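You operate a simulated robot arm through the tools that you are given. There is no shell and no other tool. Be economical: measure what you need, move in short steps, check, and stop when the job is done.

Carry out the task below with a simulated robot arm. There is one attempt and no reset: what you move stays moved.

## Task
Stand the part-open stop valve in the valve rest, open its wheel further, then shut it.
Fine: open till it stands a quarter turn or more from shut, shut it tight, then stand the valve back.

The check looks at the end state, three seconds after you hand in, the way a careful person would. Anything else that was tipped, shoved, dropped, spilled or broken makes it a failure.

## Robot
A 6-joint arm with a two-finger parallel gripper, fixed in place. Base frame: the origin is at the foot of the arm, x ahead of it, y to its left, z up; the work surface is at about z = 0. Readings come in mm, rad, newtons and seconds.
With the tool pointing down near the work surface it reaches from about 120 to 500 mm from the base axis. Its first joint turns from -1.257 to 1.257 rad. Payload 0.65 kg.
Tool frame: the origin (TCP) lies between the finger pads and is the grasp point; the fingertips stand 25 mm ahead of it; z points along the fingers, y is the line along which they close. The gripper opens to 76 mm. The fingers are 18 mm wide and 10 mm thick; the gripper's body (36 by 78 mm) begins 45 mm behind the TCP.
Orientation is that of the tool frame in the base frame, as a unit quaternion [w, x, y, z]. With the fingers straight down and closing along the base's y, the tool's x points along the base's -x, its y along +y and its z along -z.

## Interface
- The arm moves only by the tool move_arm. Its argument "steps" is a list that holds one entry, the list of rows, each a list of 7 numbers: the opening, from 0 (shut) to 1 (fully open), then the shift along the tool's x, y, z in units of 20 mm (1.0 is 20 mm), then the turn, a rotation vector about the tool's x, y, z in units of 6 degrees (1.0 is 6 degrees). In form: [[[jaw, x, y, z, rx, ry, rz], ...]]. A call has 1 to 20 rows; each row shifts and turns the commanded pose from where the row before left it, along the tool's axes as they then stand. A call with a number of a shift or a turn outside -1 to 1 is refused whole. A row lasts 0.2 s, in which the tool goes at most 50 mm and 0.15 rad; a call with a longer step from one row to the next is refused whole, and so is a gripper value outside its range. Where a pose cannot be reached the arm comes as near as it can. A force on the tool above 40 N (or 10 N above the force at the start of the call, whichever is more), or a blocked arm, ends the call early, and 0.2 s more pass. The fingers move at their own pace (about 108 mm/s each) and stop on an object; they squeeze with about 42 N. The grip force told is the motor's: it shows also when the fingers shut on nothing. Time passes only in rows, and 0.2 s behind the last, so rows that do not move let the fingers close. It gives the time, the measured TCP pose, the force on the tool (base axes), the opening and the grip force at its end, in the units of the frame above (readings bear some noise), and new pictures: "pictures" is both (left out), scene, wrist or none.
- Cameras (640 x 400 px; columns grow to the right, rows downward): "scene" is fixed at [78.1, 286, 407.6]; the picture's right is [-0.62, -0.79, 0.00], its down [-0.43, 0.34, -0.83] and it looks along [0.65, -0.52, -0.55] (base axes); focal length 214 px, centre (320, 200). "wrist" rides on the gripper at [-28, 0, -45] in the tool frame; the picture's right is [0.00, -1.00, 0.00], its down [0.97, 0.00, -0.24] and it looks along [0.24, 0.00, 0.97] (tool axes); focal length 218 px, centre (320, 200).
- probe_pixels(camera, pixels): for up to 12 pixels [column, row] of the newest picture of that camera ("zoom" is the newest enlarged one), the place [x, y, z] in the base frame of the surface seen there, good to about 2 mm, but the place of the scene camera against the robot may be out by one fixed shift of up to 12 mm in any direction. No time passes.
- zoom(camera, box): a new picture of the part [left, top, right, bottom] of that camera's present view, enlarged. No time passes.
- sign_off(): hands the job in; it is judged then, once.

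Keep the steps short. Do not move on a guess: measure, check each grasp and each placing, and mend mistakes. In all there are 80 turns and 170 pictures (those below and enlarged ones count). Leave the gripper open and the arm clear of the work at the hand-in unless told otherwise, and finish with a single line.

The tools are called after "Emit:" as a command line: name --argument value ..., lists and objects as JSON in quotes. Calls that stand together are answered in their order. move_arm: Moves the arm, as the interface text tells. Its arguments: {"type":"object","properties":{"steps":{"type":"array","items":{"type":"array","items":{"type":"array","items":{"type":"number"}}}},"pictures":{"type":"string","enum":["both","scene","wrist","none"]}},"required":["steps"]} The other tools are called the same way: probe_pixels (camera, pixels) gives the place of the surface under pixels of a picture; zoom (camera, box) takes an enlarged picture of a part of a camera's view; sign_off () hands the job in.

At the start:

```text
clock: 0.0
tool_pos: [161.0, 152.4, 367.0]
tool_rot: [0.001, 0.001, 1.0, 0.001]
force: [-0.2, 0.2, 0.1]
finger_gap: 76.3
grasp_force: 0.1
```

scene: 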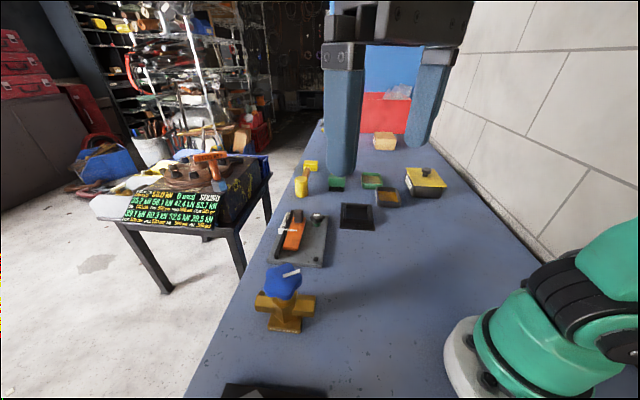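
wrist: 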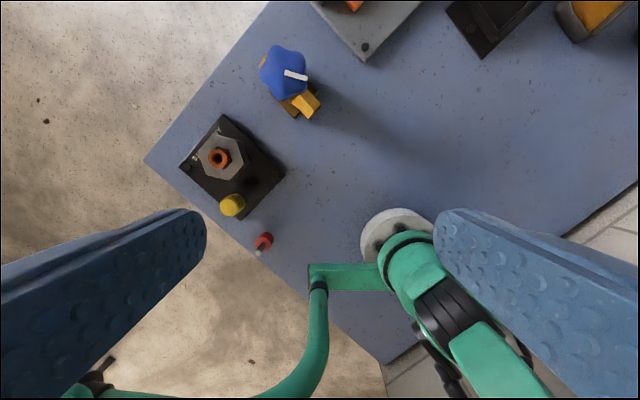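

I see the blue-wheeled valve at scene (283,295), a dark socket at (357,216), and a dark fixture near the bottom. I'll take enlarged views to identify the rest.

Emit:
zoom --camera "scene" --box '[220, 140, 460, 290]'

Emit:
zoom --camera "scene" --box '[200, 250, 360, 350]'

Emit:
zoom --camera "wrist" --box '[160, 20, 400, 170]'

Emit:
zoom --camera "wrist" --box '[140, 100, 300, 200]'

```text
2.67 times, centred on (340, 215) of scene
```

zoom: 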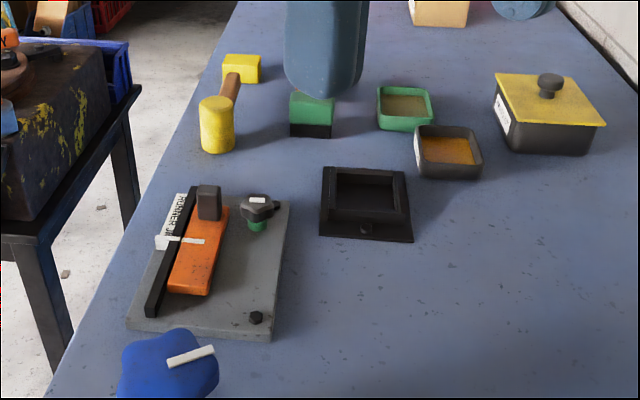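

```text
4.00 times, centred on (280, 300) of scene
```

zoom: 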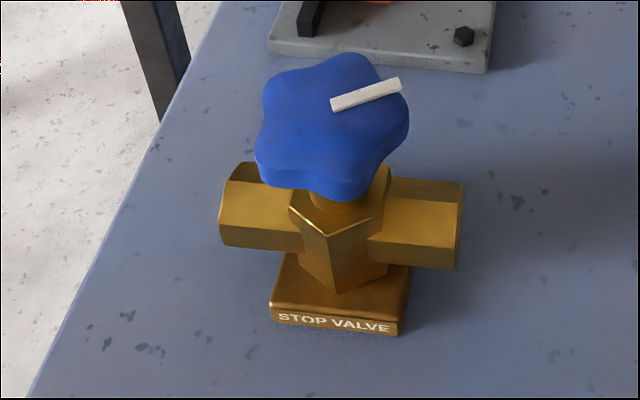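

```text
2.67 times, centred on (280, 95) of wrist
```

zoom: 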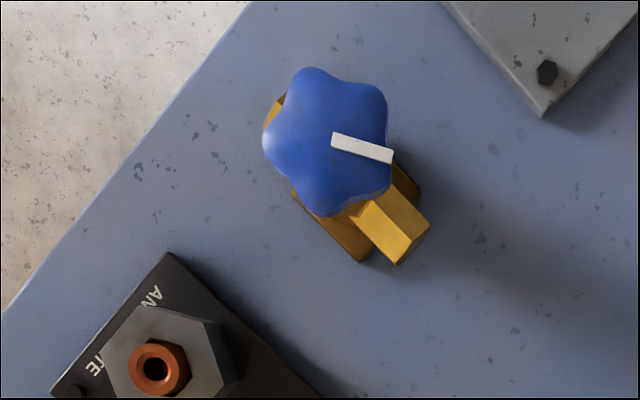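

```text
4.00 times, centred on (220, 150) of wrist
```

zoom: 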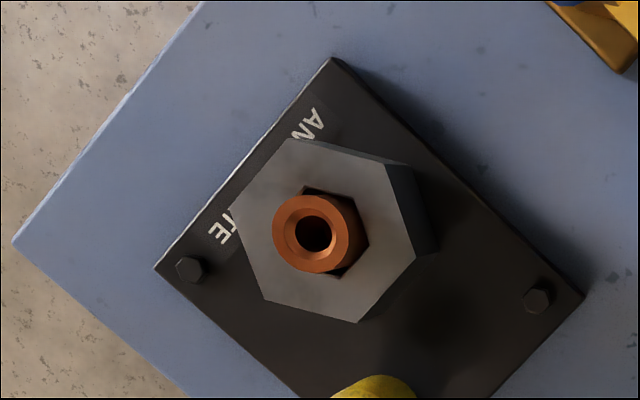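

The rest looks like the dark square socket at scene (357,216). I'll probe the valve in the wrist picture and the rest in the scene picture.

Emit:
probe_pixels --camera "wrist" --pixels '[[284, 70], [285, 72], [306, 78], [315, 98], [307, 113], [262, 62], [290, 112], [350, 120], [470, 40], [487, 56], [449, 10], [364, 47]]'

Emit:
probe_pixels --camera "scene" --pixels '[[339, 228], [374, 230], [343, 203], [370, 204], [356, 213], [357, 226], [283, 280], [285, 331], [268, 328], [299, 333], [263, 305], [310, 305]]'

```text
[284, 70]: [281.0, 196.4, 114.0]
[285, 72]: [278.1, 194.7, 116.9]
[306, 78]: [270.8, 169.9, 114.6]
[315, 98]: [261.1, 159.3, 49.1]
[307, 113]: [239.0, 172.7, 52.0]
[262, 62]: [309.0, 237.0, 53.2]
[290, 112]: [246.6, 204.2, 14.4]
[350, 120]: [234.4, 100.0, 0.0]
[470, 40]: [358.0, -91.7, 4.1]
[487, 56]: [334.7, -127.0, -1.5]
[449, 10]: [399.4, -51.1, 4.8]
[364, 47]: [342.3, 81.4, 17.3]
```

```text
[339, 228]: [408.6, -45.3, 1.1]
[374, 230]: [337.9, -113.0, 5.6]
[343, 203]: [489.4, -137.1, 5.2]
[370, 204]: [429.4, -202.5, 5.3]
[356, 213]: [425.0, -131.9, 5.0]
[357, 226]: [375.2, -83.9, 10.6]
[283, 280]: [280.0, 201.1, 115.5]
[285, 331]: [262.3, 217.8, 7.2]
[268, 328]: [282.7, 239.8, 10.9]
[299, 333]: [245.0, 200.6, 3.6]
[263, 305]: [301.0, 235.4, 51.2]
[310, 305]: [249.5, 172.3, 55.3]
```

Valve is about 115 mm tall at about (278,200). I'll move to look down on it from nearer.

Emit:
move_arm --steps '[[[1, -0.6, 0.27, 0.6, 0, 0, 0], [1, -0.6, 0.27, 0.6, 0, 0, 0], [1, -0.6, 0.27, 0.6, 0, 0, 0], [1, -0.6, 0.27, 0.6, 0, 0, 0], [1, -0.6, 0.27, 0.6, 0, 0, 0], [1, -0.6, 0.27, 0.6, 0, 0, 0], [1, -0.6, 0.27, 0.6, 0, 0, 0], [1, -0.6, 0.27, 0.6, 0, 0, 0]]]'

```text
clock: 1.8
tool_pos: [256.6, 195.7, 272.8]
tool_rot: [0.001, -0.001, 1.0, 0.002]
force: [-0.2, 0.1, -0.2]
finger_gap: 76.3
grasp_force: 0.0
```

scene: 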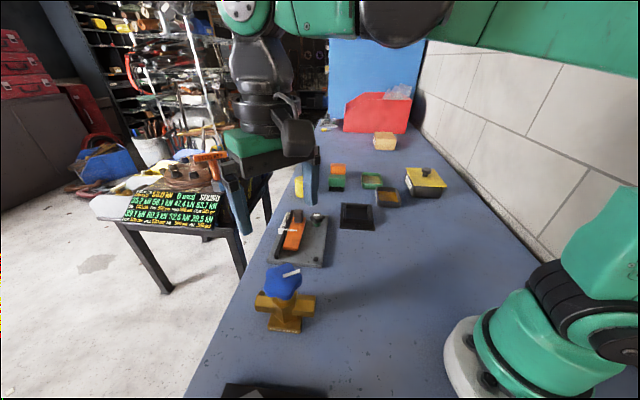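
wrist: 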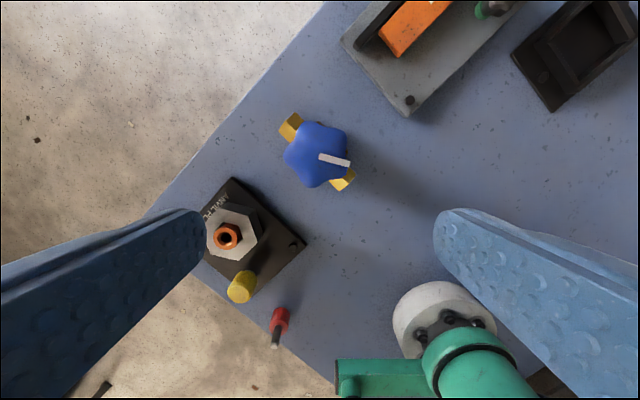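

Emit:
zoom --camera "wrist" --box '[256, 100, 384, 200]'

Emit:
zoom --camera "wrist" --box '[480, 0, 640, 120]'

Emit:
probe_pixels --camera "wrist" --pixels '[[512, 54], [553, 111], [540, 45], [580, 55], [600, 10], [318, 155], [348, 163], [320, 157], [292, 124], [343, 183], [285, 153], [318, 188]]'

```text
4.00 times, centred on (320, 150) of wrist
```

zoom: 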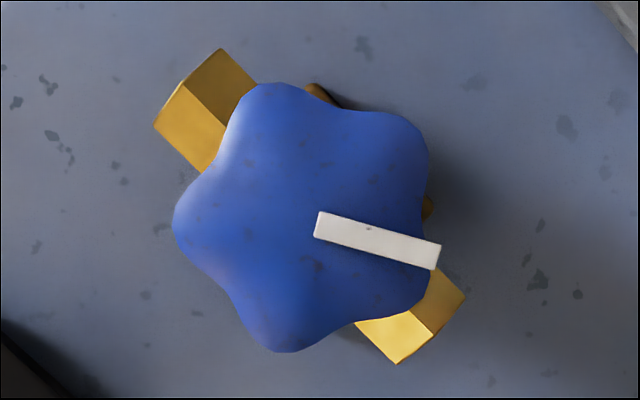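

```text
3.33 times, centred on (560, 60) of wrist
```

zoom: 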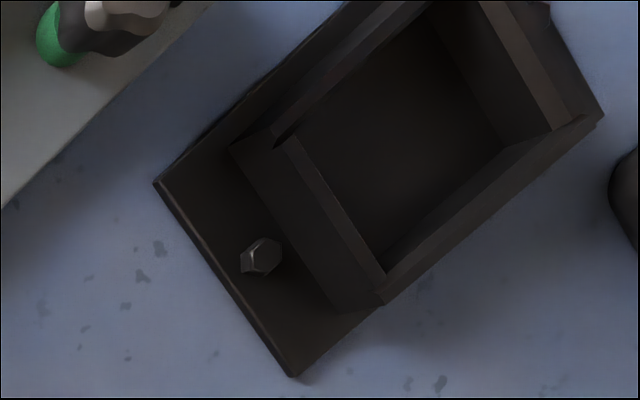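

```text
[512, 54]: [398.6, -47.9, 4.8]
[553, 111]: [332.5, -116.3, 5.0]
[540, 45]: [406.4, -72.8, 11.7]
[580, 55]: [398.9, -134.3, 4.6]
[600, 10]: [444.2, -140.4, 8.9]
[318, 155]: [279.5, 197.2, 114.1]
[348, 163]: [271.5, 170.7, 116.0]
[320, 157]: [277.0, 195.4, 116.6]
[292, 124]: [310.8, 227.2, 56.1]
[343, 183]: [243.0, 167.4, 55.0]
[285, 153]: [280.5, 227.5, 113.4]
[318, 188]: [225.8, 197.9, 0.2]
```

Pocket is a walled rectangle aligned about like the valve's foot. I'll move over the rest at the same height to measure it.

Emit:
move_arm --steps '[[[1, -0.3, -0.94, 0, 0, 0, 0], [1, -0.3, -0.94, 0, 0, 0, 0], [1, -0.3, -0.94, 0, 0, 0, 0], [1, -0.3, -0.94, 0, 0, 0, 0], [1, -0.3, -0.94, 0, 0, 0, 0], [1, -0.3, -0.94, 0, 0, 0, 0], [1, -0.3, -0.94, 0, 0, 0, 0], [1, -0.3, -0.94, 0, 0, 0, 0], [1, -0.3, -0.94, 0, 0, 0, 0], [1, -0.3, -0.94, 0, 0, 0, 0], [1, -0.3, -0.94, 0.1, 0, 0, 0], [1, -0.3, -0.94, 0.1, 0, 0, 0], [1, -0.3, -0.94, 0.1, 0, 0, 0], [1, -0.3, -0.94, 0.1, 0, 0, 0], [1, -0.3, -0.94, 0.1, 0, 0, 0], [1, -0.3, -0.94, 0.1, 0, 0, 0], [1, -0.3, -0.94, 0.1, 0, 0, 0]]]'

Emit:
zoom --camera "wrist" --box '[220, 60, 420, 185]'

Emit:
zoom --camera "scene" --box '[320, 190, 400, 240]'

```text
clock: 5.4
tool_pos: [359.1, -123.4, 256.5]
tool_rot: [0.002, 0.0, 1.0, 0.001]
force: [-0.5, -0.4, 0.1]
finger_gap: 75.8
grasp_force: 0.1
```

scene: 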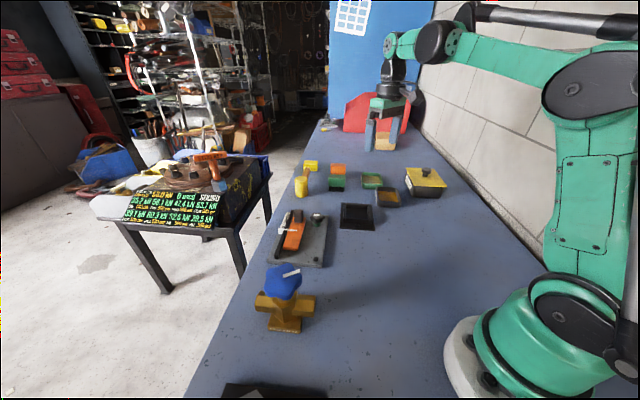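
wrist: 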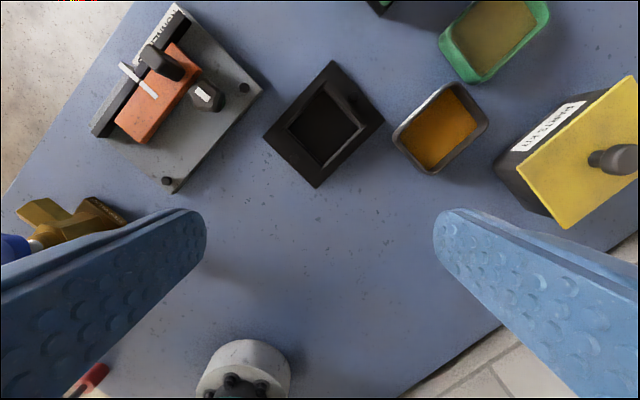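

```text
3.20 times, centred on (320, 122) of wrist
```

zoom: 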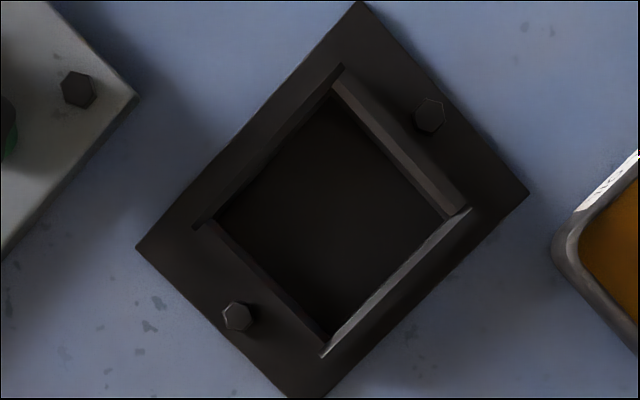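

```text
8.00 times, centred on (360, 215) of scene
```

zoom: 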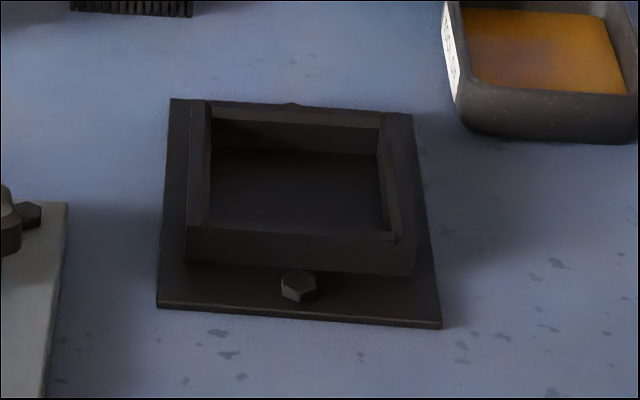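

Now I probe wall tops and floor corners of the pocket in the wrist picture.

Emit:
probe_pixels --camera "wrist" --pixels '[[290, 127], [324.5, 91], [357, 127], [322, 161], [322, 125], [345, 105], [345, 148], [303, 149], [304, 108], [263, 137], [384, 121], [317, 186]]'

Emit:
zoom --camera "wrist" --box '[280, 80, 370, 170]'

```text
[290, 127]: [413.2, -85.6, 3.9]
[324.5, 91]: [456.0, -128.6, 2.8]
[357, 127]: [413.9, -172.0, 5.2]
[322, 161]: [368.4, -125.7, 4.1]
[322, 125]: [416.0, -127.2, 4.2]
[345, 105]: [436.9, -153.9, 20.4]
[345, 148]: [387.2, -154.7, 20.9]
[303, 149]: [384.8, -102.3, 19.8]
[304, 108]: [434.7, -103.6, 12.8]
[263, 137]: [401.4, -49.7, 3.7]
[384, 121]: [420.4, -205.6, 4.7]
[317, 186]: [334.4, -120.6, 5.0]
```

```text
4.44 times, centred on (325, 125) of wrist
```

zoom: 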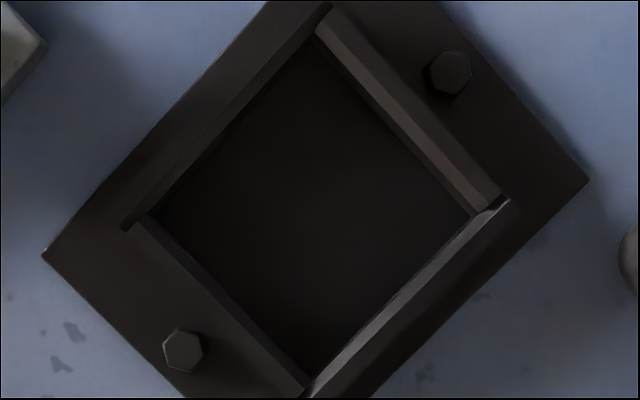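

Pocket centre is about (413,-128), about 62 mm square, floor z≈4, walls to z≈20, sides at about 45°. I'll go back over the valve, staying high, to measure the wheel for a grasp across ±y.

Emit:
move_arm --steps '[[[1, 0.28, 0.94, 0, 0, 0, 0], [1, 0.28, 0.94, 0, 0, 0, 0], [1, 0.28, 0.94, 0, 0, 0, 0], [1, 0.28, 0.94, 0, 0, 0, 0], [1, 0.28, 0.94, 0, 0, 0, 0], [1, 0.28, 0.94, 0, 0, 0, 0], [1, 0.28, 0.94, 0, 0, 0, 0], [1, 0.28, 0.94, 0, 0, 0, 0], [1, 0.28, 0.94, 0, 0, 0, 0], [1, 0.28, 0.94, 0, 0, 0, 0], [1, 0.28, 0.94, 0, 0, 0, 0], [1, 0.28, 0.94, 0, 0, 0, 0], [1, 0.28, 0.94, 0, 0, 0, 0], [1, 0.28, 0.94, 0.3, 0, 0, 0], [1, 0.2, 0.94, 0.3, 0, 0, 0], [1, 0.2, 0.94, 0.3, 0, 0, 0], [1, 0, 0.94, 0.3, 0, 0, 0]]]'

Emit:
zoom --camera "wrist" --box '[240, 100, 400, 200]'

Emit:
zoom --camera "scene" --box '[240, 255, 336, 345]'

```text
clock: 9.0
tool_pos: [273.3, 196.0, 236.4]
tool_rot: [0.001, 0.0, 1.0, 0.001]
force: [0.1, -0.1, 0.7]
finger_gap: 76.1
grasp_force: 0.1
```

scene: 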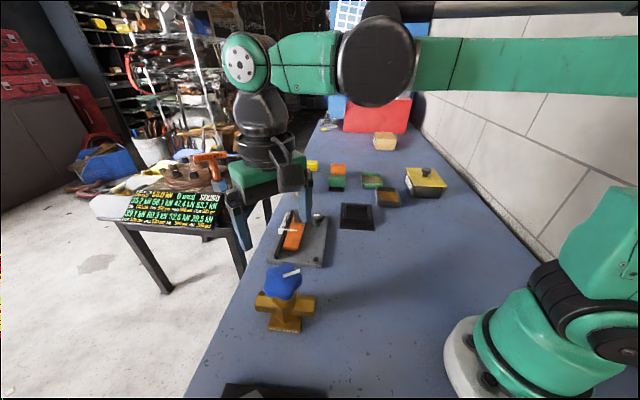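
wrist: 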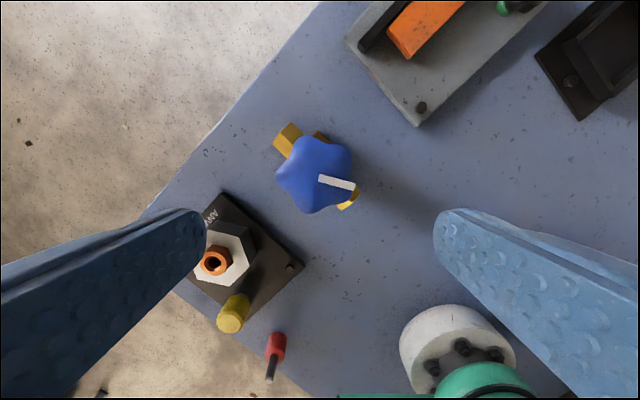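

```text
4.00 times, centred on (320, 150) of wrist
```

zoom: 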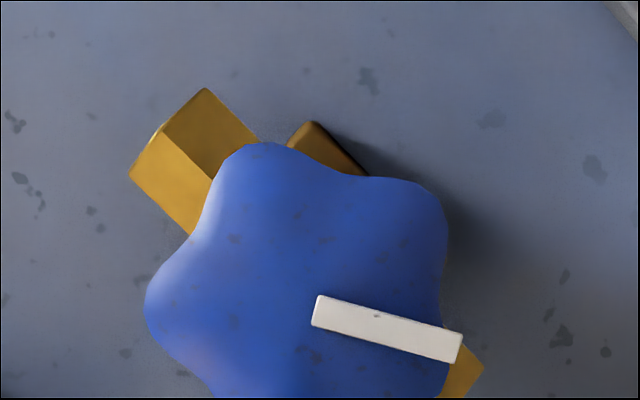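

```text
4.44 times, centred on (288, 300) of scene
```

zoom: 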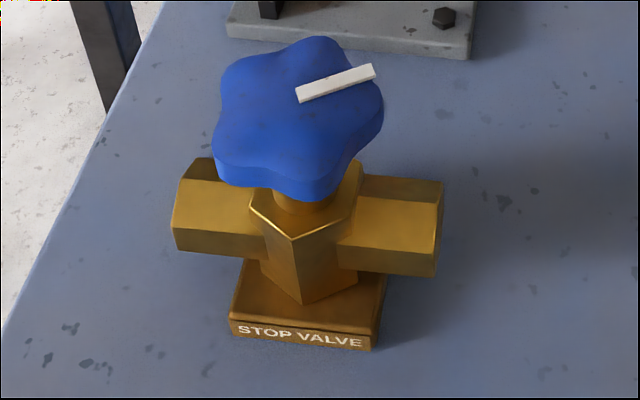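

Now I probe the foot corners and bonnet in the newest enlarged scene view, and the wheel rim in the wrist view.

Emit:
probe_pixels --camera "zoom" --pixels '[[233, 316], [370, 335], [384, 283], [233, 331], [369, 346], [300, 325], [245, 265], [290, 225], [300, 205], [340, 215], [290, 188], [310, 290]]'

Emit:
probe_pixels --camera "wrist" --pixels '[[279, 177], [349, 170], [347, 190], [314, 211], [303, 137], [344, 149], [315, 174], [323, 180], [350, 186], [285, 140], [347, 203], [317, 135]]'

```text
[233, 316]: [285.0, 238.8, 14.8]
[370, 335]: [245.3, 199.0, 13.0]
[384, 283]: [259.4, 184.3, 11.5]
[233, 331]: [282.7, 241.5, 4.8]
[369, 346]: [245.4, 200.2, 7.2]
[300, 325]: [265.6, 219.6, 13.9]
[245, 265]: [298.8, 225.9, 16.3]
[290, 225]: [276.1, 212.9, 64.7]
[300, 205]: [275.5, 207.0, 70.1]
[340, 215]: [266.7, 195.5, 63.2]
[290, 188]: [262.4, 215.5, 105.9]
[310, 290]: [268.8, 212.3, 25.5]
```

```text
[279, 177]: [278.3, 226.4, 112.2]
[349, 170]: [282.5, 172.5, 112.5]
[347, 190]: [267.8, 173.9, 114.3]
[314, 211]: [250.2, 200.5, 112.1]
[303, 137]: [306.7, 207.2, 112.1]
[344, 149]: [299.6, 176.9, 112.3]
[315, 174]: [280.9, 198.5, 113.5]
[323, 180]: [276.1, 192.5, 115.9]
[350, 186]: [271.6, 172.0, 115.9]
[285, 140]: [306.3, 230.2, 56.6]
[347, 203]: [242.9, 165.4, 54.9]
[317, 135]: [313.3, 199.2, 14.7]
```

Foot is about 56 mm square with corners along ±x and ±y, and the valve axis is at about (278,198). The wheel is 60 mm across at z≈100–114. I'll descend over it, stopping with tips just above the wheel's top.

Emit:
move_arm --steps '[[[1, -0.12, 0.08, 0.8, 0, 0, 0], [1, -0.12, 0.08, 0.8, 0, 0, 0], [1, 0, 0, 0.8, 0, 0, 0], [1, 0, 0, 0.8, 0, 0, 0], [1, 0, 0, 0.8, 0, 0, 0], [1, 0, 0, 0, 0, 0, 0]]]'

```text
clock: 10.4
tool_pos: [277.9, 199.9, 152.6]
tool_rot: [0.001, 0.001, 1.0, 0.001]
force: [-0.5, 0.3, -0.8]
finger_gap: 76.0
grasp_force: 0.0
```

scene: 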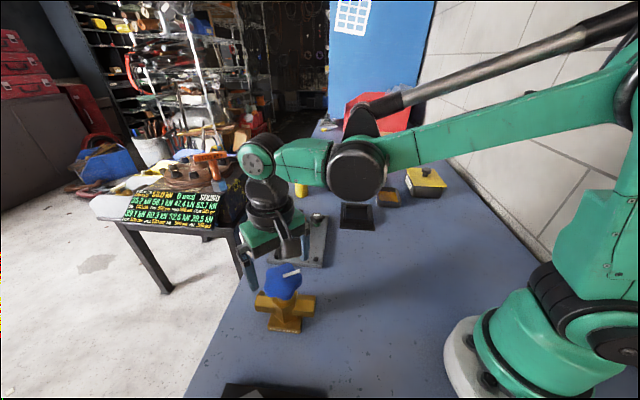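
wrist: 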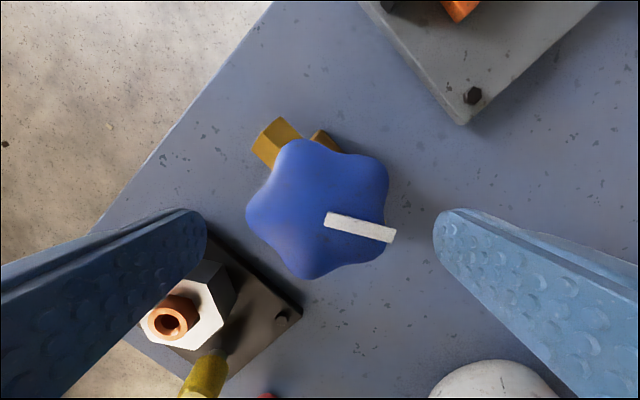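

Wheel is centred between the fingers (columns 247–388, fingers 206/433). Descending 45 mm to straddle it.

Emit:
move_arm --steps '[[[1, 0, 0, 0.5, 0, 0, 0], [1, 0, 0, 0.5, 0, 0, 0], [1, 0, 0, 0.5, 0, 0, 0], [1, 0, 0, 0.5, 0, 0, 0], [1, 0, 0, 0.3, 0, 0, 0], [1, 0, 0, 0, 0, 0, 0]]]'

Emit:
zoom --camera "scene" --box '[220, 230, 348, 340]'

```text
clock: 11.8
tool_pos: [278.6, 199.1, 107.0]
tool_rot: [0.002, 0.001, 1.0, 0.001]
force: [-0.7, 0.2, 0.3]
finger_gap: 76.3
grasp_force: 0.0
```

scene: 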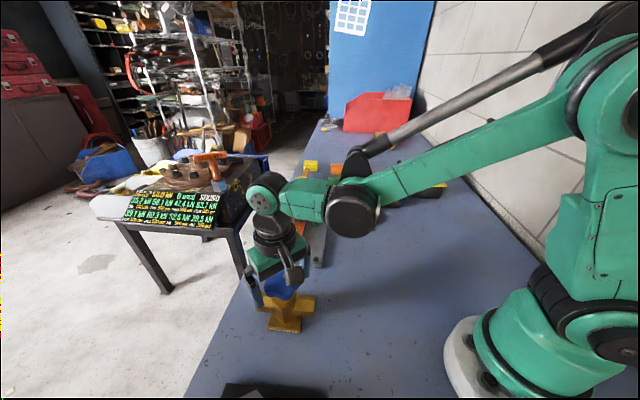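
wrist: 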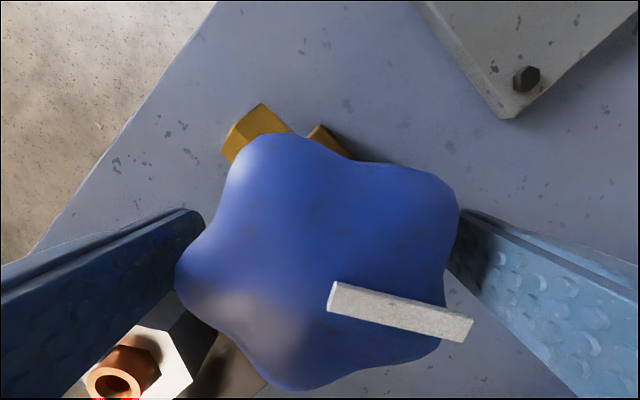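

```text
3.64 times, centred on (284, 285) of scene
```

zoom: 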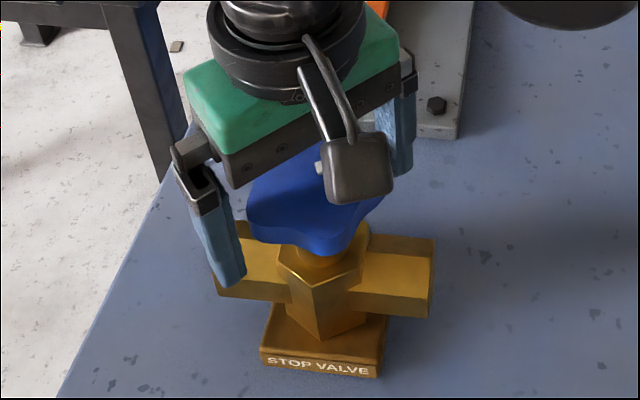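

Fingers straddle the wheel with clear gaps, well above the pipe. Closing on it.

Emit:
move_arm --steps '[[[0.85, 0, 0, 0, 0, 0, 0], [0.78, 0, 0, 0, 0, 0, 0], [0.6, 0, 0, 0, 0, 0, 0], [0.5, 0, 0, 0, 0, 0, 0], [0.5, 0, 0, 0, 0, 0, 0]]]'

```text
clock: 13.0
tool_pos: [277.7, 199.2, 107.4]
tool_rot: [0.002, 0.0, 1.0, 0.001]
force: [-0.8, 0.5, -0.4]
finger_gap: 58.3
grasp_force: 42.5
```

scene: 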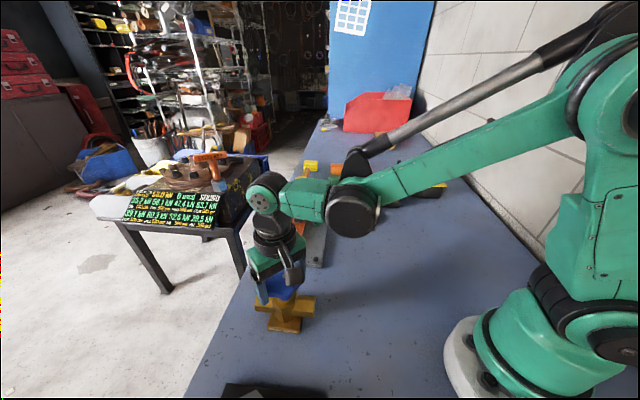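
wrist: 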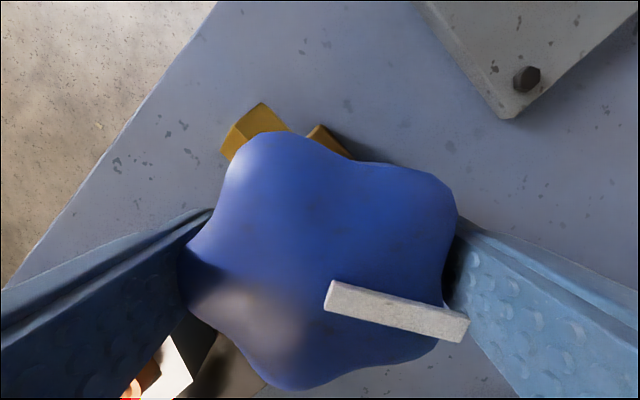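

Firm grip at 58.3 mm, 42 N, and the valve barely shifted. Trial lift of 15 mm.

Emit:
move_arm --steps '[[[0.5, 0, 0, -0.25, 0, 0, 0], [0.5, 0, 0, -0.25, 0, 0, 0], [0.5, 0, 0, -0.25, 0, 0, 0], [0.5, 0, 0, 0, 0, 0, 0]]]'

Emit:
zoom --camera "scene" --box '[220, 230, 348, 340]'

```text
clock: 14.0
tool_pos: [276.9, 199.0, 122.1]
tool_rot: [0.002, -0.001, 1.0, 0.001]
force: [0.3, 0.0, -6.7]
finger_gap: 58.1
grasp_force: 42.1
```

scene: 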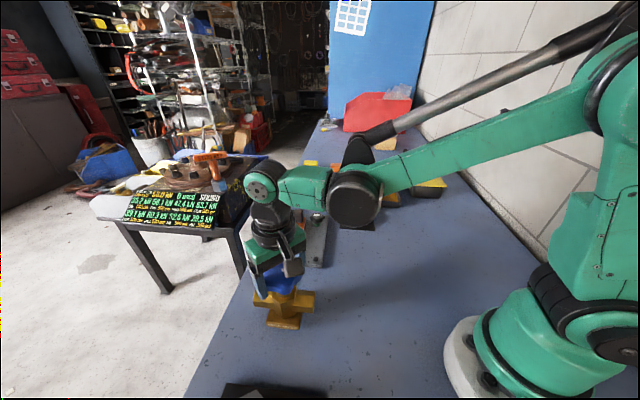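
wrist: 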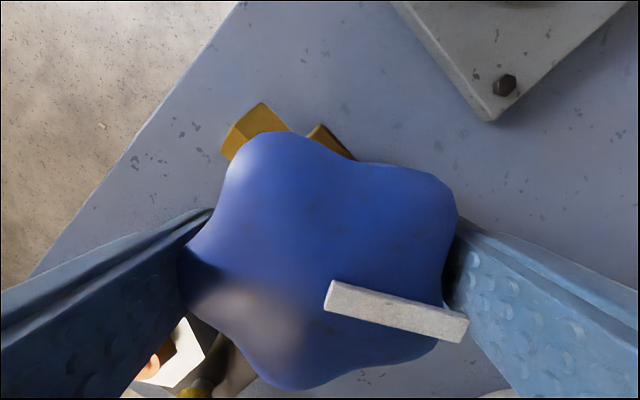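

```text
3.64 times, centred on (284, 285) of scene
```

zoom: 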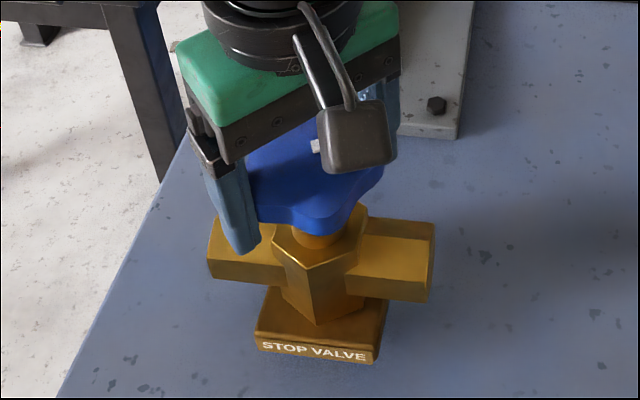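

Valve hangs upright and weighs about 0.65 kg. I'll raise it about 55 mm more, then go along y close to the base (clear of the jig).

Emit:
move_arm --steps '[[[0.5, 0, 0, -0.55, 0, 0, 0], [0.5, 0, 0, -0.6, 0, 0, 0], [0.5, 0, 0, -0.6, 0, 0, 0], [0.5, 0, 0, -0.6, 0, 0, 0], [0.5, 0, 0, -0.5, 0, 0, 0], [0.5, 0, -0.3, 0, 0, 0, 0], [0.5, 0, -0.6, 0, 0, 0, 0], [0.5, 0, -0.8, 0, 0, 0, 0], [0.5, 0, -0.8, 0, 0, 0, 0], [0.5, 0, -0.8, 0, 0, 0, 0], [0.5, 0, -0.8, 0, 0, 0, 0], [0.5, 0, -0.8, 0, 0, 0, 0], [0.5, 0, -0.8, 0, 0, 0, 0], [0.5, 0, -0.8, 0, 0, 0, 0], [0.5, 0, -0.8, 0, 0, 0, 0], [0.5, 0, -0.5, 0, 0, 0, 0], [0.5, 0, -0.2, 0, 0, 0, 0]]]' --pictures "wrist"

```text
clock: 17.6
tool_pos: [278.1, 40.0, 179.8]
tool_rot: [0.001, 0.001, 1.0, 0.001]
force: [0.5, -0.2, -5.9]
finger_gap: 58.3
grasp_force: 41.4
```

wrist: 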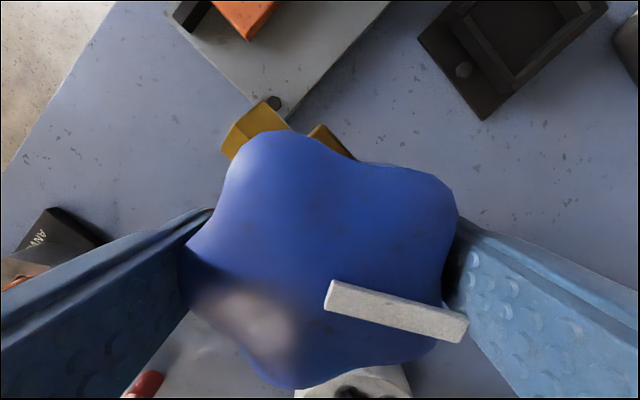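

The grip is unchanged. I'll carry on to y≈-127, then out to x≈350 for another look at the pocket.

Emit:
move_arm --steps '[[[0.5, 0, -0.4, 0, 0, 0, 0], [0.5, 0, -0.8, 0, 0, 0, 0], [0.5, 0, -0.8, 0, 0, 0, 0], [0.5, 0, -0.8, 0, 0, 0, 0], [0.5, 0, -0.8, 0, 0, 0, 0], [0.5, 0, -0.8, 0, 0, 0, 0], [0.5, 0, -0.8, 0, 0, 0, 0], [0.5, 0, -0.8, 0, 0, 0, 0], [0.5, 0, -0.8, 0, 0, 0, 0], [0.5, 0, -0.8, 0, 0, 0, 0], [0.5, 0, -0.5, 0, 0, 0, 0], [0.5, -0.3, -0.27, 0, 0, 0, 0], [0.5, -0.6, 0, 0, 0, 0, 0], [0.5, -0.7, 0, 0, 0, 0, 0], [0.5, -0.7, 0, 0, 0, 0, 0], [0.5, -0.6, 0, 0, 0, 0, 0], [0.5, -0.4, 0, 0, 0, 0, 0], [0.5, -0.2, 0, 0, 0, 0, 0], [0.5, 0, 0, 0, 0, 0, 0]]]'

Emit:
zoom --camera "wrist" --box '[220, 0, 420, 140]'

```text
clock: 21.6
tool_pos: [348.8, -126.8, 177.7]
tool_rot: [0.001, 0.0, 1.0, 0.001]
force: [-0.1, 0.3, -6.3]
finger_gap: 58.1
grasp_force: 42.4
```

scene: 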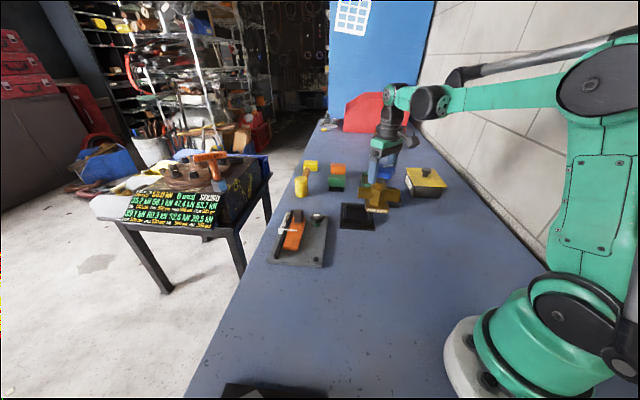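
wrist: 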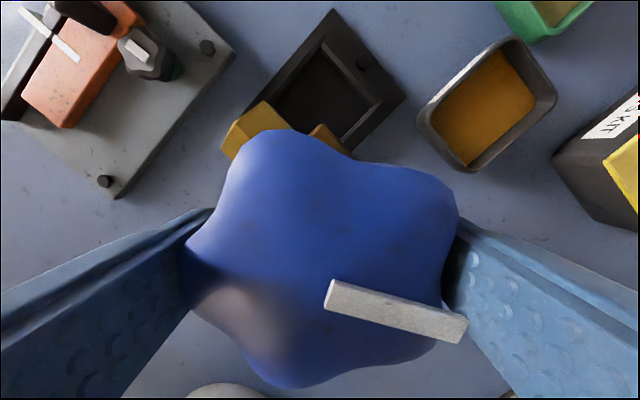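

```text
2.86 times, centred on (320, 70) of wrist
```

zoom: 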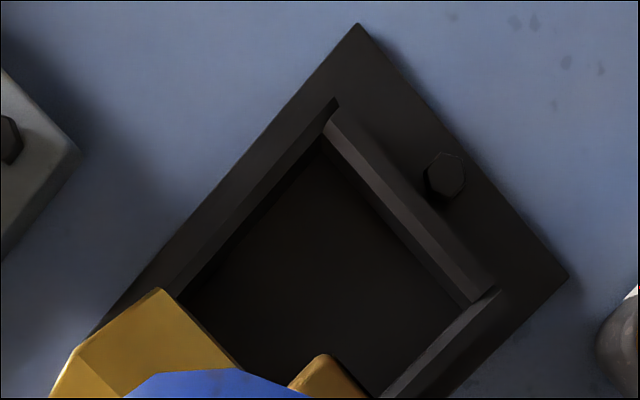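

I probe the pocket's far and right corners, the plate's corners, and the valve's foot corner (zoom 322,357).

Emit:
probe_pixels --camera "zoom" --pixels '[[324, 148], [462, 305], [196, 298], [358, 27], [562, 276], [322, 360], [300, 376], [345, 378], [400, 205], [410, 222], [260, 190], [430, 362]]'

```text
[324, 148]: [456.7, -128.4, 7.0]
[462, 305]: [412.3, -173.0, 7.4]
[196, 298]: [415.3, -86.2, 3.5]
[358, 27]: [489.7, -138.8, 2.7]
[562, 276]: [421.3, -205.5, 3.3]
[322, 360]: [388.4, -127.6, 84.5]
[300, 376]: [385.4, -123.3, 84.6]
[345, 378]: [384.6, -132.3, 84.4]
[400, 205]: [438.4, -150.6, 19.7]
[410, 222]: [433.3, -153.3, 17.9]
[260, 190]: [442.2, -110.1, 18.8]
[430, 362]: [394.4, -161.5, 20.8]
```

Pocket centre is about (412.6,-128.3). The foot corner sits 39.6 mm ahead of the TCP and is aligned with the pocket. I'll move the valve over the pocket and look again.

Emit:
move_arm --steps '[[[0.5, -0.3, -0.06, 0, 0, 0, 0], [0.5, -0.6, 0, 0, 0, 0, 0], [0.5, -0.7, 0, 0, 0, 0, 0], [0.5, -0.7, 0, 0, 0, 0, 0], [0.5, -0.5, 0, 0, 0, 0, 0], [0.5, -0.3, 0, 0, 0, 0, 0], [0.5, -0.09, 0, 0, 0, 0, 0], [0.5, 0, 0, 0, 0, 0, 0], [0.5, 0, 0, 0, 0, 0, 0]]]'

Emit:
zoom --camera "scene" --box '[310, 130, 410, 240]'

Emit:
zoom --camera "wrist" --box '[200, 80, 440, 220]'

```text
clock: 23.6
tool_pos: [411.0, -128.2, 178.0]
tool_rot: [0.001, 0.0, 1.0, 0.001]
force: [0.6, 0.1, -6.5]
finger_gap: 58.0
grasp_force: 42.5
```

scene: 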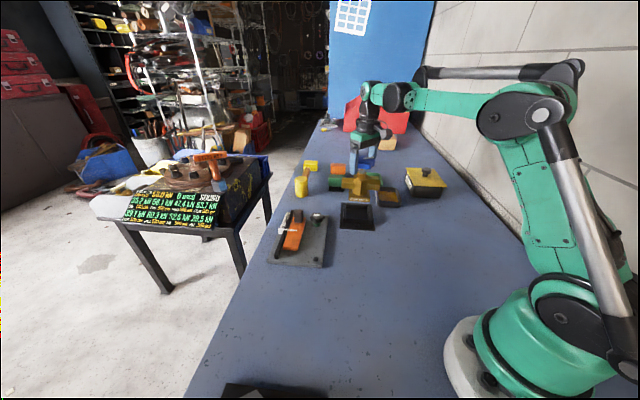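
wrist: 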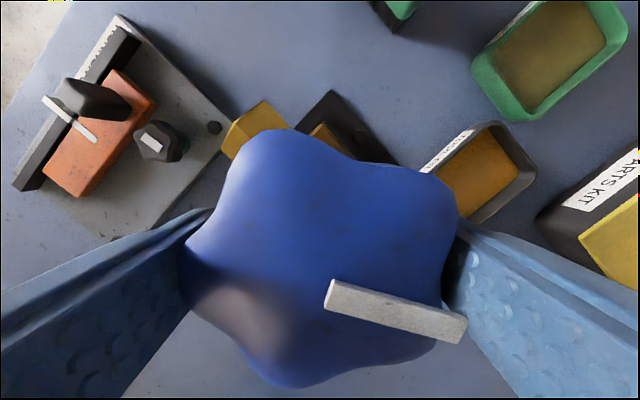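

```text
3.64 times, centred on (360, 185) of scene
```

zoom: 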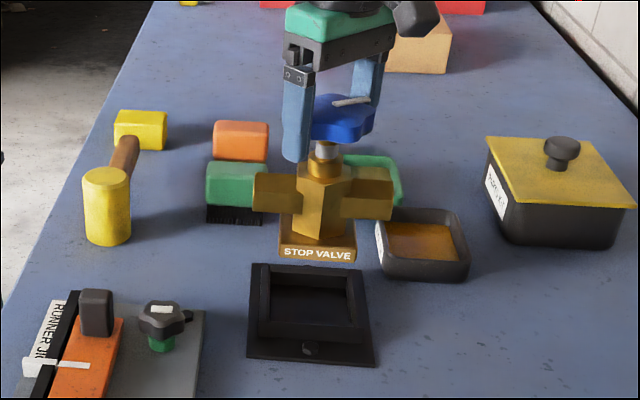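

```text
2.67 times, centred on (320, 150) of wrist
```

zoom: 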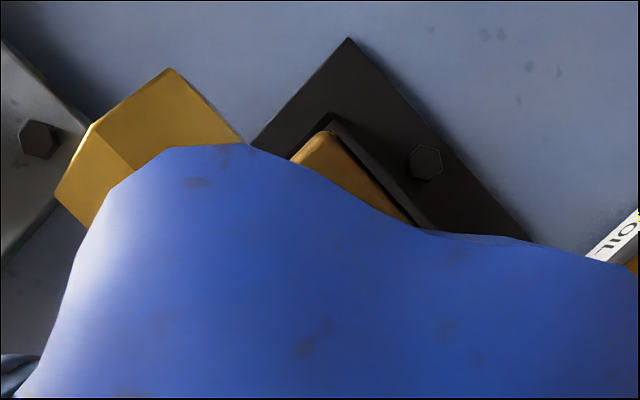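

Foot and pocket are in line. Descending 44 mm so the foot hovers just above the walls, with x +1.5 mm.

Emit:
move_arm --steps '[[[0.5, -0.08, 0, 0.5, 0, 0, 0], [0.5, 0, 0, 0.5, 0, 0, 0], [0.5, 0, 0, 0.5, 0, 0, 0], [0.5, 0, 0, 0.4, 0, 0, 0], [0.5, 0, 0, 0.3, 0, 0, 0], [0.5, 0, 0, 0, 0, 0, 0], [0.5, 0, 0, 0, 0, 0, 0]]]'

Emit:
zoom --camera "scene" --box '[325, 160, 395, 240]'

Emit:
zoom --camera "wrist" --box '[260, 80, 420, 200]'

```text
clock: 25.2
tool_pos: [414.2, -128.4, 134.1]
tool_rot: [0.001, 0.001, 1.0, 0.001]
force: [-0.6, -0.2, -6.1]
finger_gap: 58.2
grasp_force: 42.4
```

scene: 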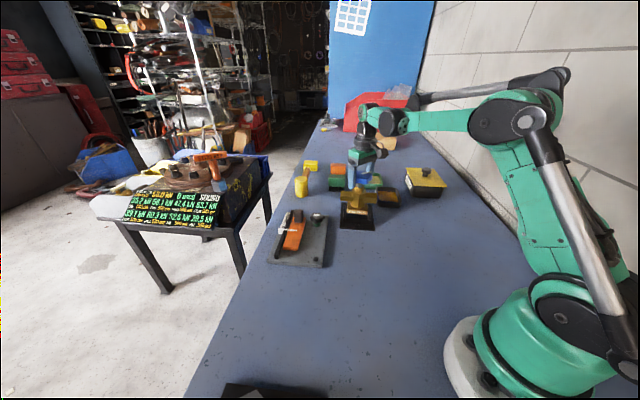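
wrist: 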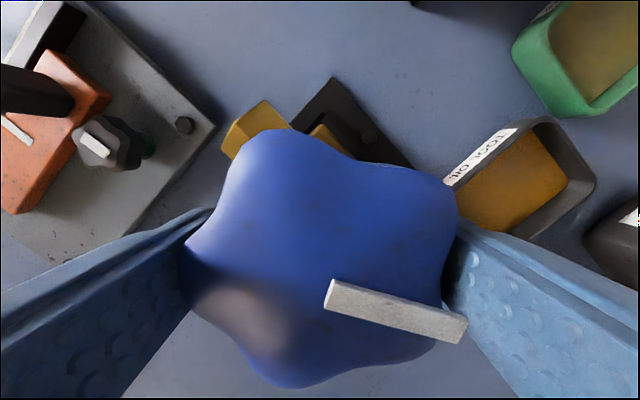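

```text
5.00 times, centred on (360, 200) of scene
```

zoom: 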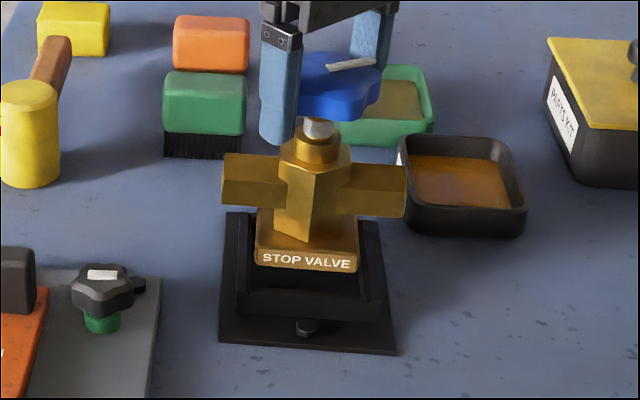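

```text
3.33 times, centred on (340, 140) of wrist
```

zoom: 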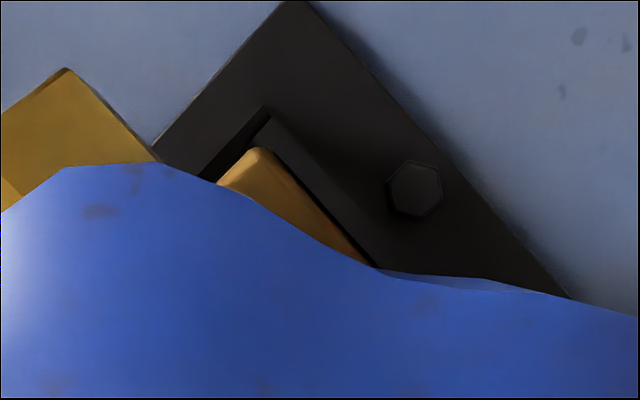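

I probe the foot corner and pocket walls in this view.

Emit:
probe_pixels --camera "zoom" --pixels '[[257, 152], [262, 113], [270, 122], [220, 183], [355, 255], [340, 240], [345, 228], [310, 175]]'

Emit:
probe_pixels --camera "scene" --pixels '[[361.5, 211], [396, 213], [376, 207], [397, 207]]'

```text
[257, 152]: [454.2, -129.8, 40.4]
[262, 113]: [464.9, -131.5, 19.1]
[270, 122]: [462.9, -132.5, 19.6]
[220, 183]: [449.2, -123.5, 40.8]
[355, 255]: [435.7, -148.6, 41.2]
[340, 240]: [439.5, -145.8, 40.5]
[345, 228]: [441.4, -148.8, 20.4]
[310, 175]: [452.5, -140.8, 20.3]
```

```text
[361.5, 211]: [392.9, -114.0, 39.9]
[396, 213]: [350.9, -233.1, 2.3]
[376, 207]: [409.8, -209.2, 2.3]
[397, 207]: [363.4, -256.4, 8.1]
```

The foot is within about 1.5 mm of centre, so I'll shift x by -1.4 mm and lower gently 18 mm.

Emit:
move_arm --steps '[[[0.5, 0.07, 0, 0, 0, 0, 0], [0.5, 0, 0, 0.2, 0, 0, 0], [0.5, 0, 0, 0.2, 0, 0, 0], [0.5, 0, 0, 0.2, 0, 0, 0], [0.5, 0, 0, 0.2, 0, 0, 0], [0.5, 0, 0, 0.1, 0, 0, 0], [0.5, 0, 0, 0, 0, 0, 0]]]'

Emit:
zoom --camera "scene" --box '[325, 160, 395, 240]'

```text
clock: 26.8
tool_pos: [412.0, -127.3, 117.9]
tool_rot: [0.001, 0.001, 1.0, 0.001]
force: [0.6, -0.2, -7.3]
finger_gap: 58.4
grasp_force: 42.9
```

scene: 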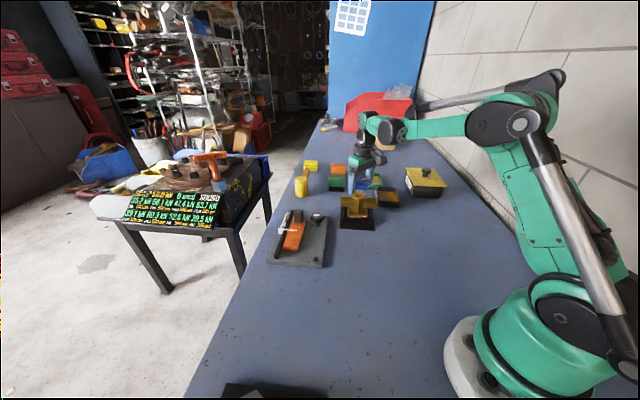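
wrist: 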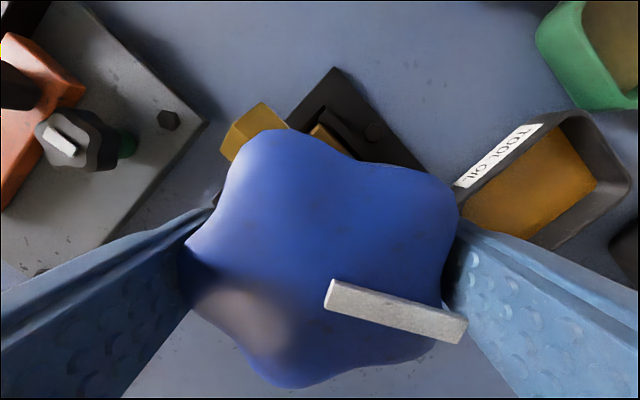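

```text
5.00 times, centred on (360, 200) of scene
```

zoom: 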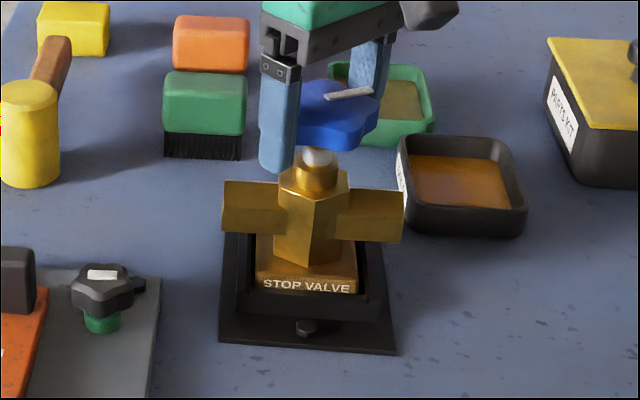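

The foot is inside the walls with no side force. Lowering the last few mm onto the floor.

Emit:
move_arm --steps '[[[0.5, 0, 0, 0.1, 0, 0, 0], [0.5, 0, 0, 0.1, 0, 0, 0], [0.5, 0, 0, 0.1, 0, 0, 0], [0.5, 0, 0, 0, 0, 0, 0]]]' --pictures "none"

```text
clock: 27.8
tool_pos: [412.1, -128.7, 110.5]
tool_rot: [0.0, 0.001, 1.0, 0.001]
force: [-2.2, 2.4, 14.5]
finger_gap: 58.0
grasp_force: 41.9
```

Seated (14.5 N upward). I'll ease off about 1 mm and begin opening counter-clockwise from above, first 24°.

Emit:
move_arm --steps '[[[0.5, 0, 0, -0.04, 0, 0, 0], [0.5, 0, 0, 0, 0, 0, -1], [0.5, 0, 0, 0, 0, 0, -1], [0.5, 0, 0, 0, 0, 0, -1], [0.5, 0, 0, 0, 0, 0, -1], [0.5, 0, 0, 0, 0, 0, 0]]]'

Emit:
zoom --camera "scene" --box '[325, 160, 395, 240]'

```text
clock: 29.2
tool_pos: [411.5, -128.0, 111.4]
tool_rot: [0.001, -0.209, 0.978, 0.001]
force: [-0.3, 0.4, -6.5]
finger_gap: 58.0
grasp_force: 42.5
```

scene: 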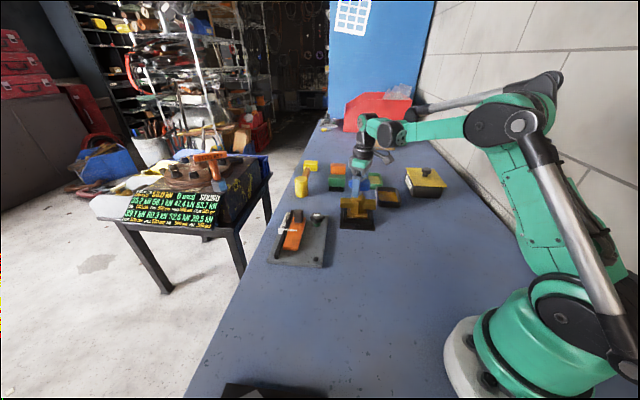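
wrist: 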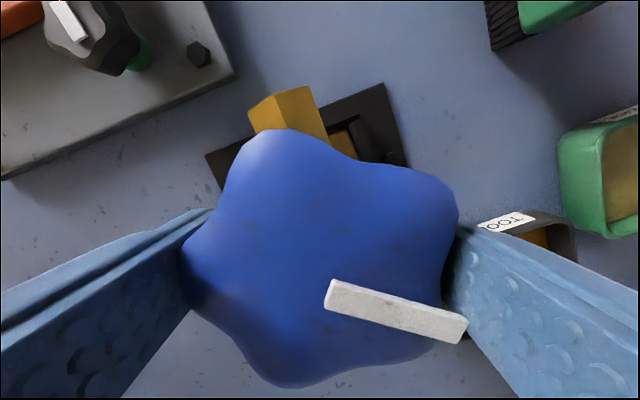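

```text
5.00 times, centred on (360, 200) of scene
```

zoom: 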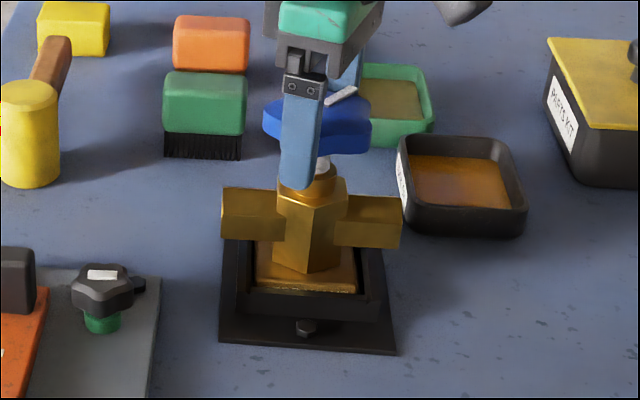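

The wheel turned with the fingers while the body stayed in line, but my easing off took its weight again. I'll lower 0.8 mm and keep opening, 60° more.

Emit:
move_arm --steps '[[[0.5, 0, 0, 0.04, 0, 0, 0], [0.5, 0, 0, 0, 0, 0, -1], [0.5, 0, 0, 0, 0, 0, -1], [0.5, 0, 0, 0, 0, 0, -1], [0.5, 0, 0, 0, 0, 0, -1], [0.5, 0, 0, 0, 0, 0, -1], [0.5, 0, 0, 0, 0, 0, -1], [0.5, 0, 0, 0, 0, 0, -1], [0.5, 0, 0, 0, 0, 0, -1], [0.5, 0, 0, 0, 0, 0, -1], [0.5, 0, 0, 0, 0, 0, -1], [0.5, 0, 0, 0, 0, 0, 0]]]'

Emit:
zoom --camera "scene" --box '[325, 160, 395, 240]'

```text
clock: 31.8
tool_pos: [411.5, -129.9, 112.2]
tool_rot: [0.001, -0.669, 0.743, 0.0]
force: [-0.4, 0.2, -3.2]
finger_gap: 57.9
grasp_force: 41.6
```

scene: 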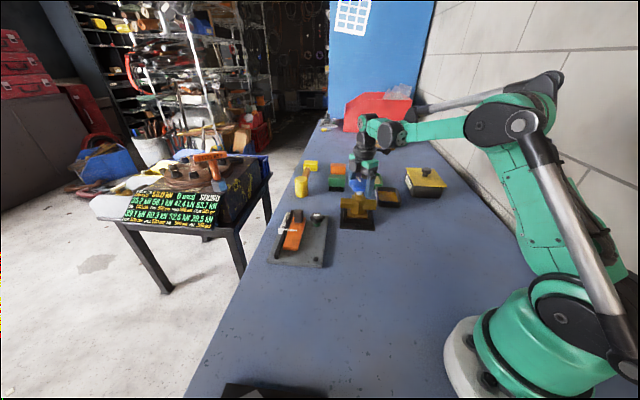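
wrist: 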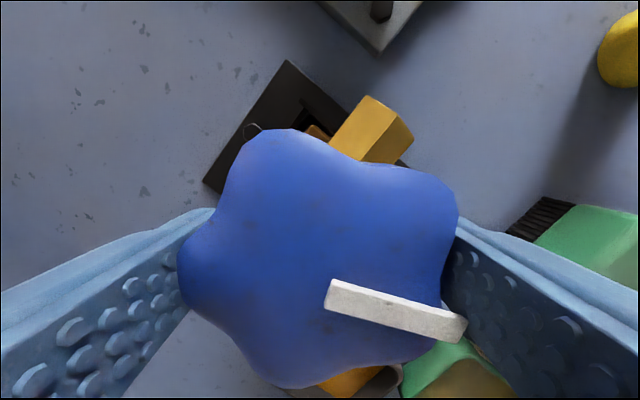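

```text
5.00 times, centred on (360, 200) of scene
```

zoom: 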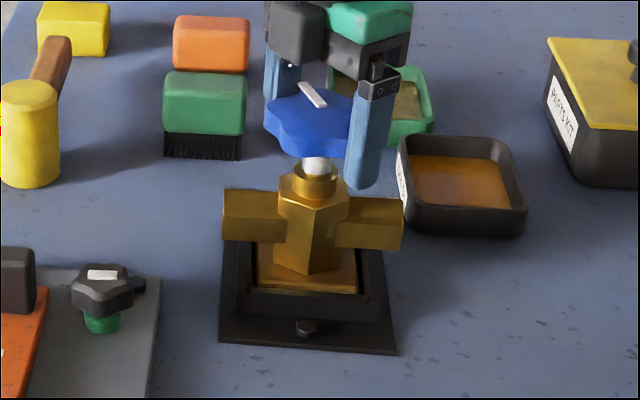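

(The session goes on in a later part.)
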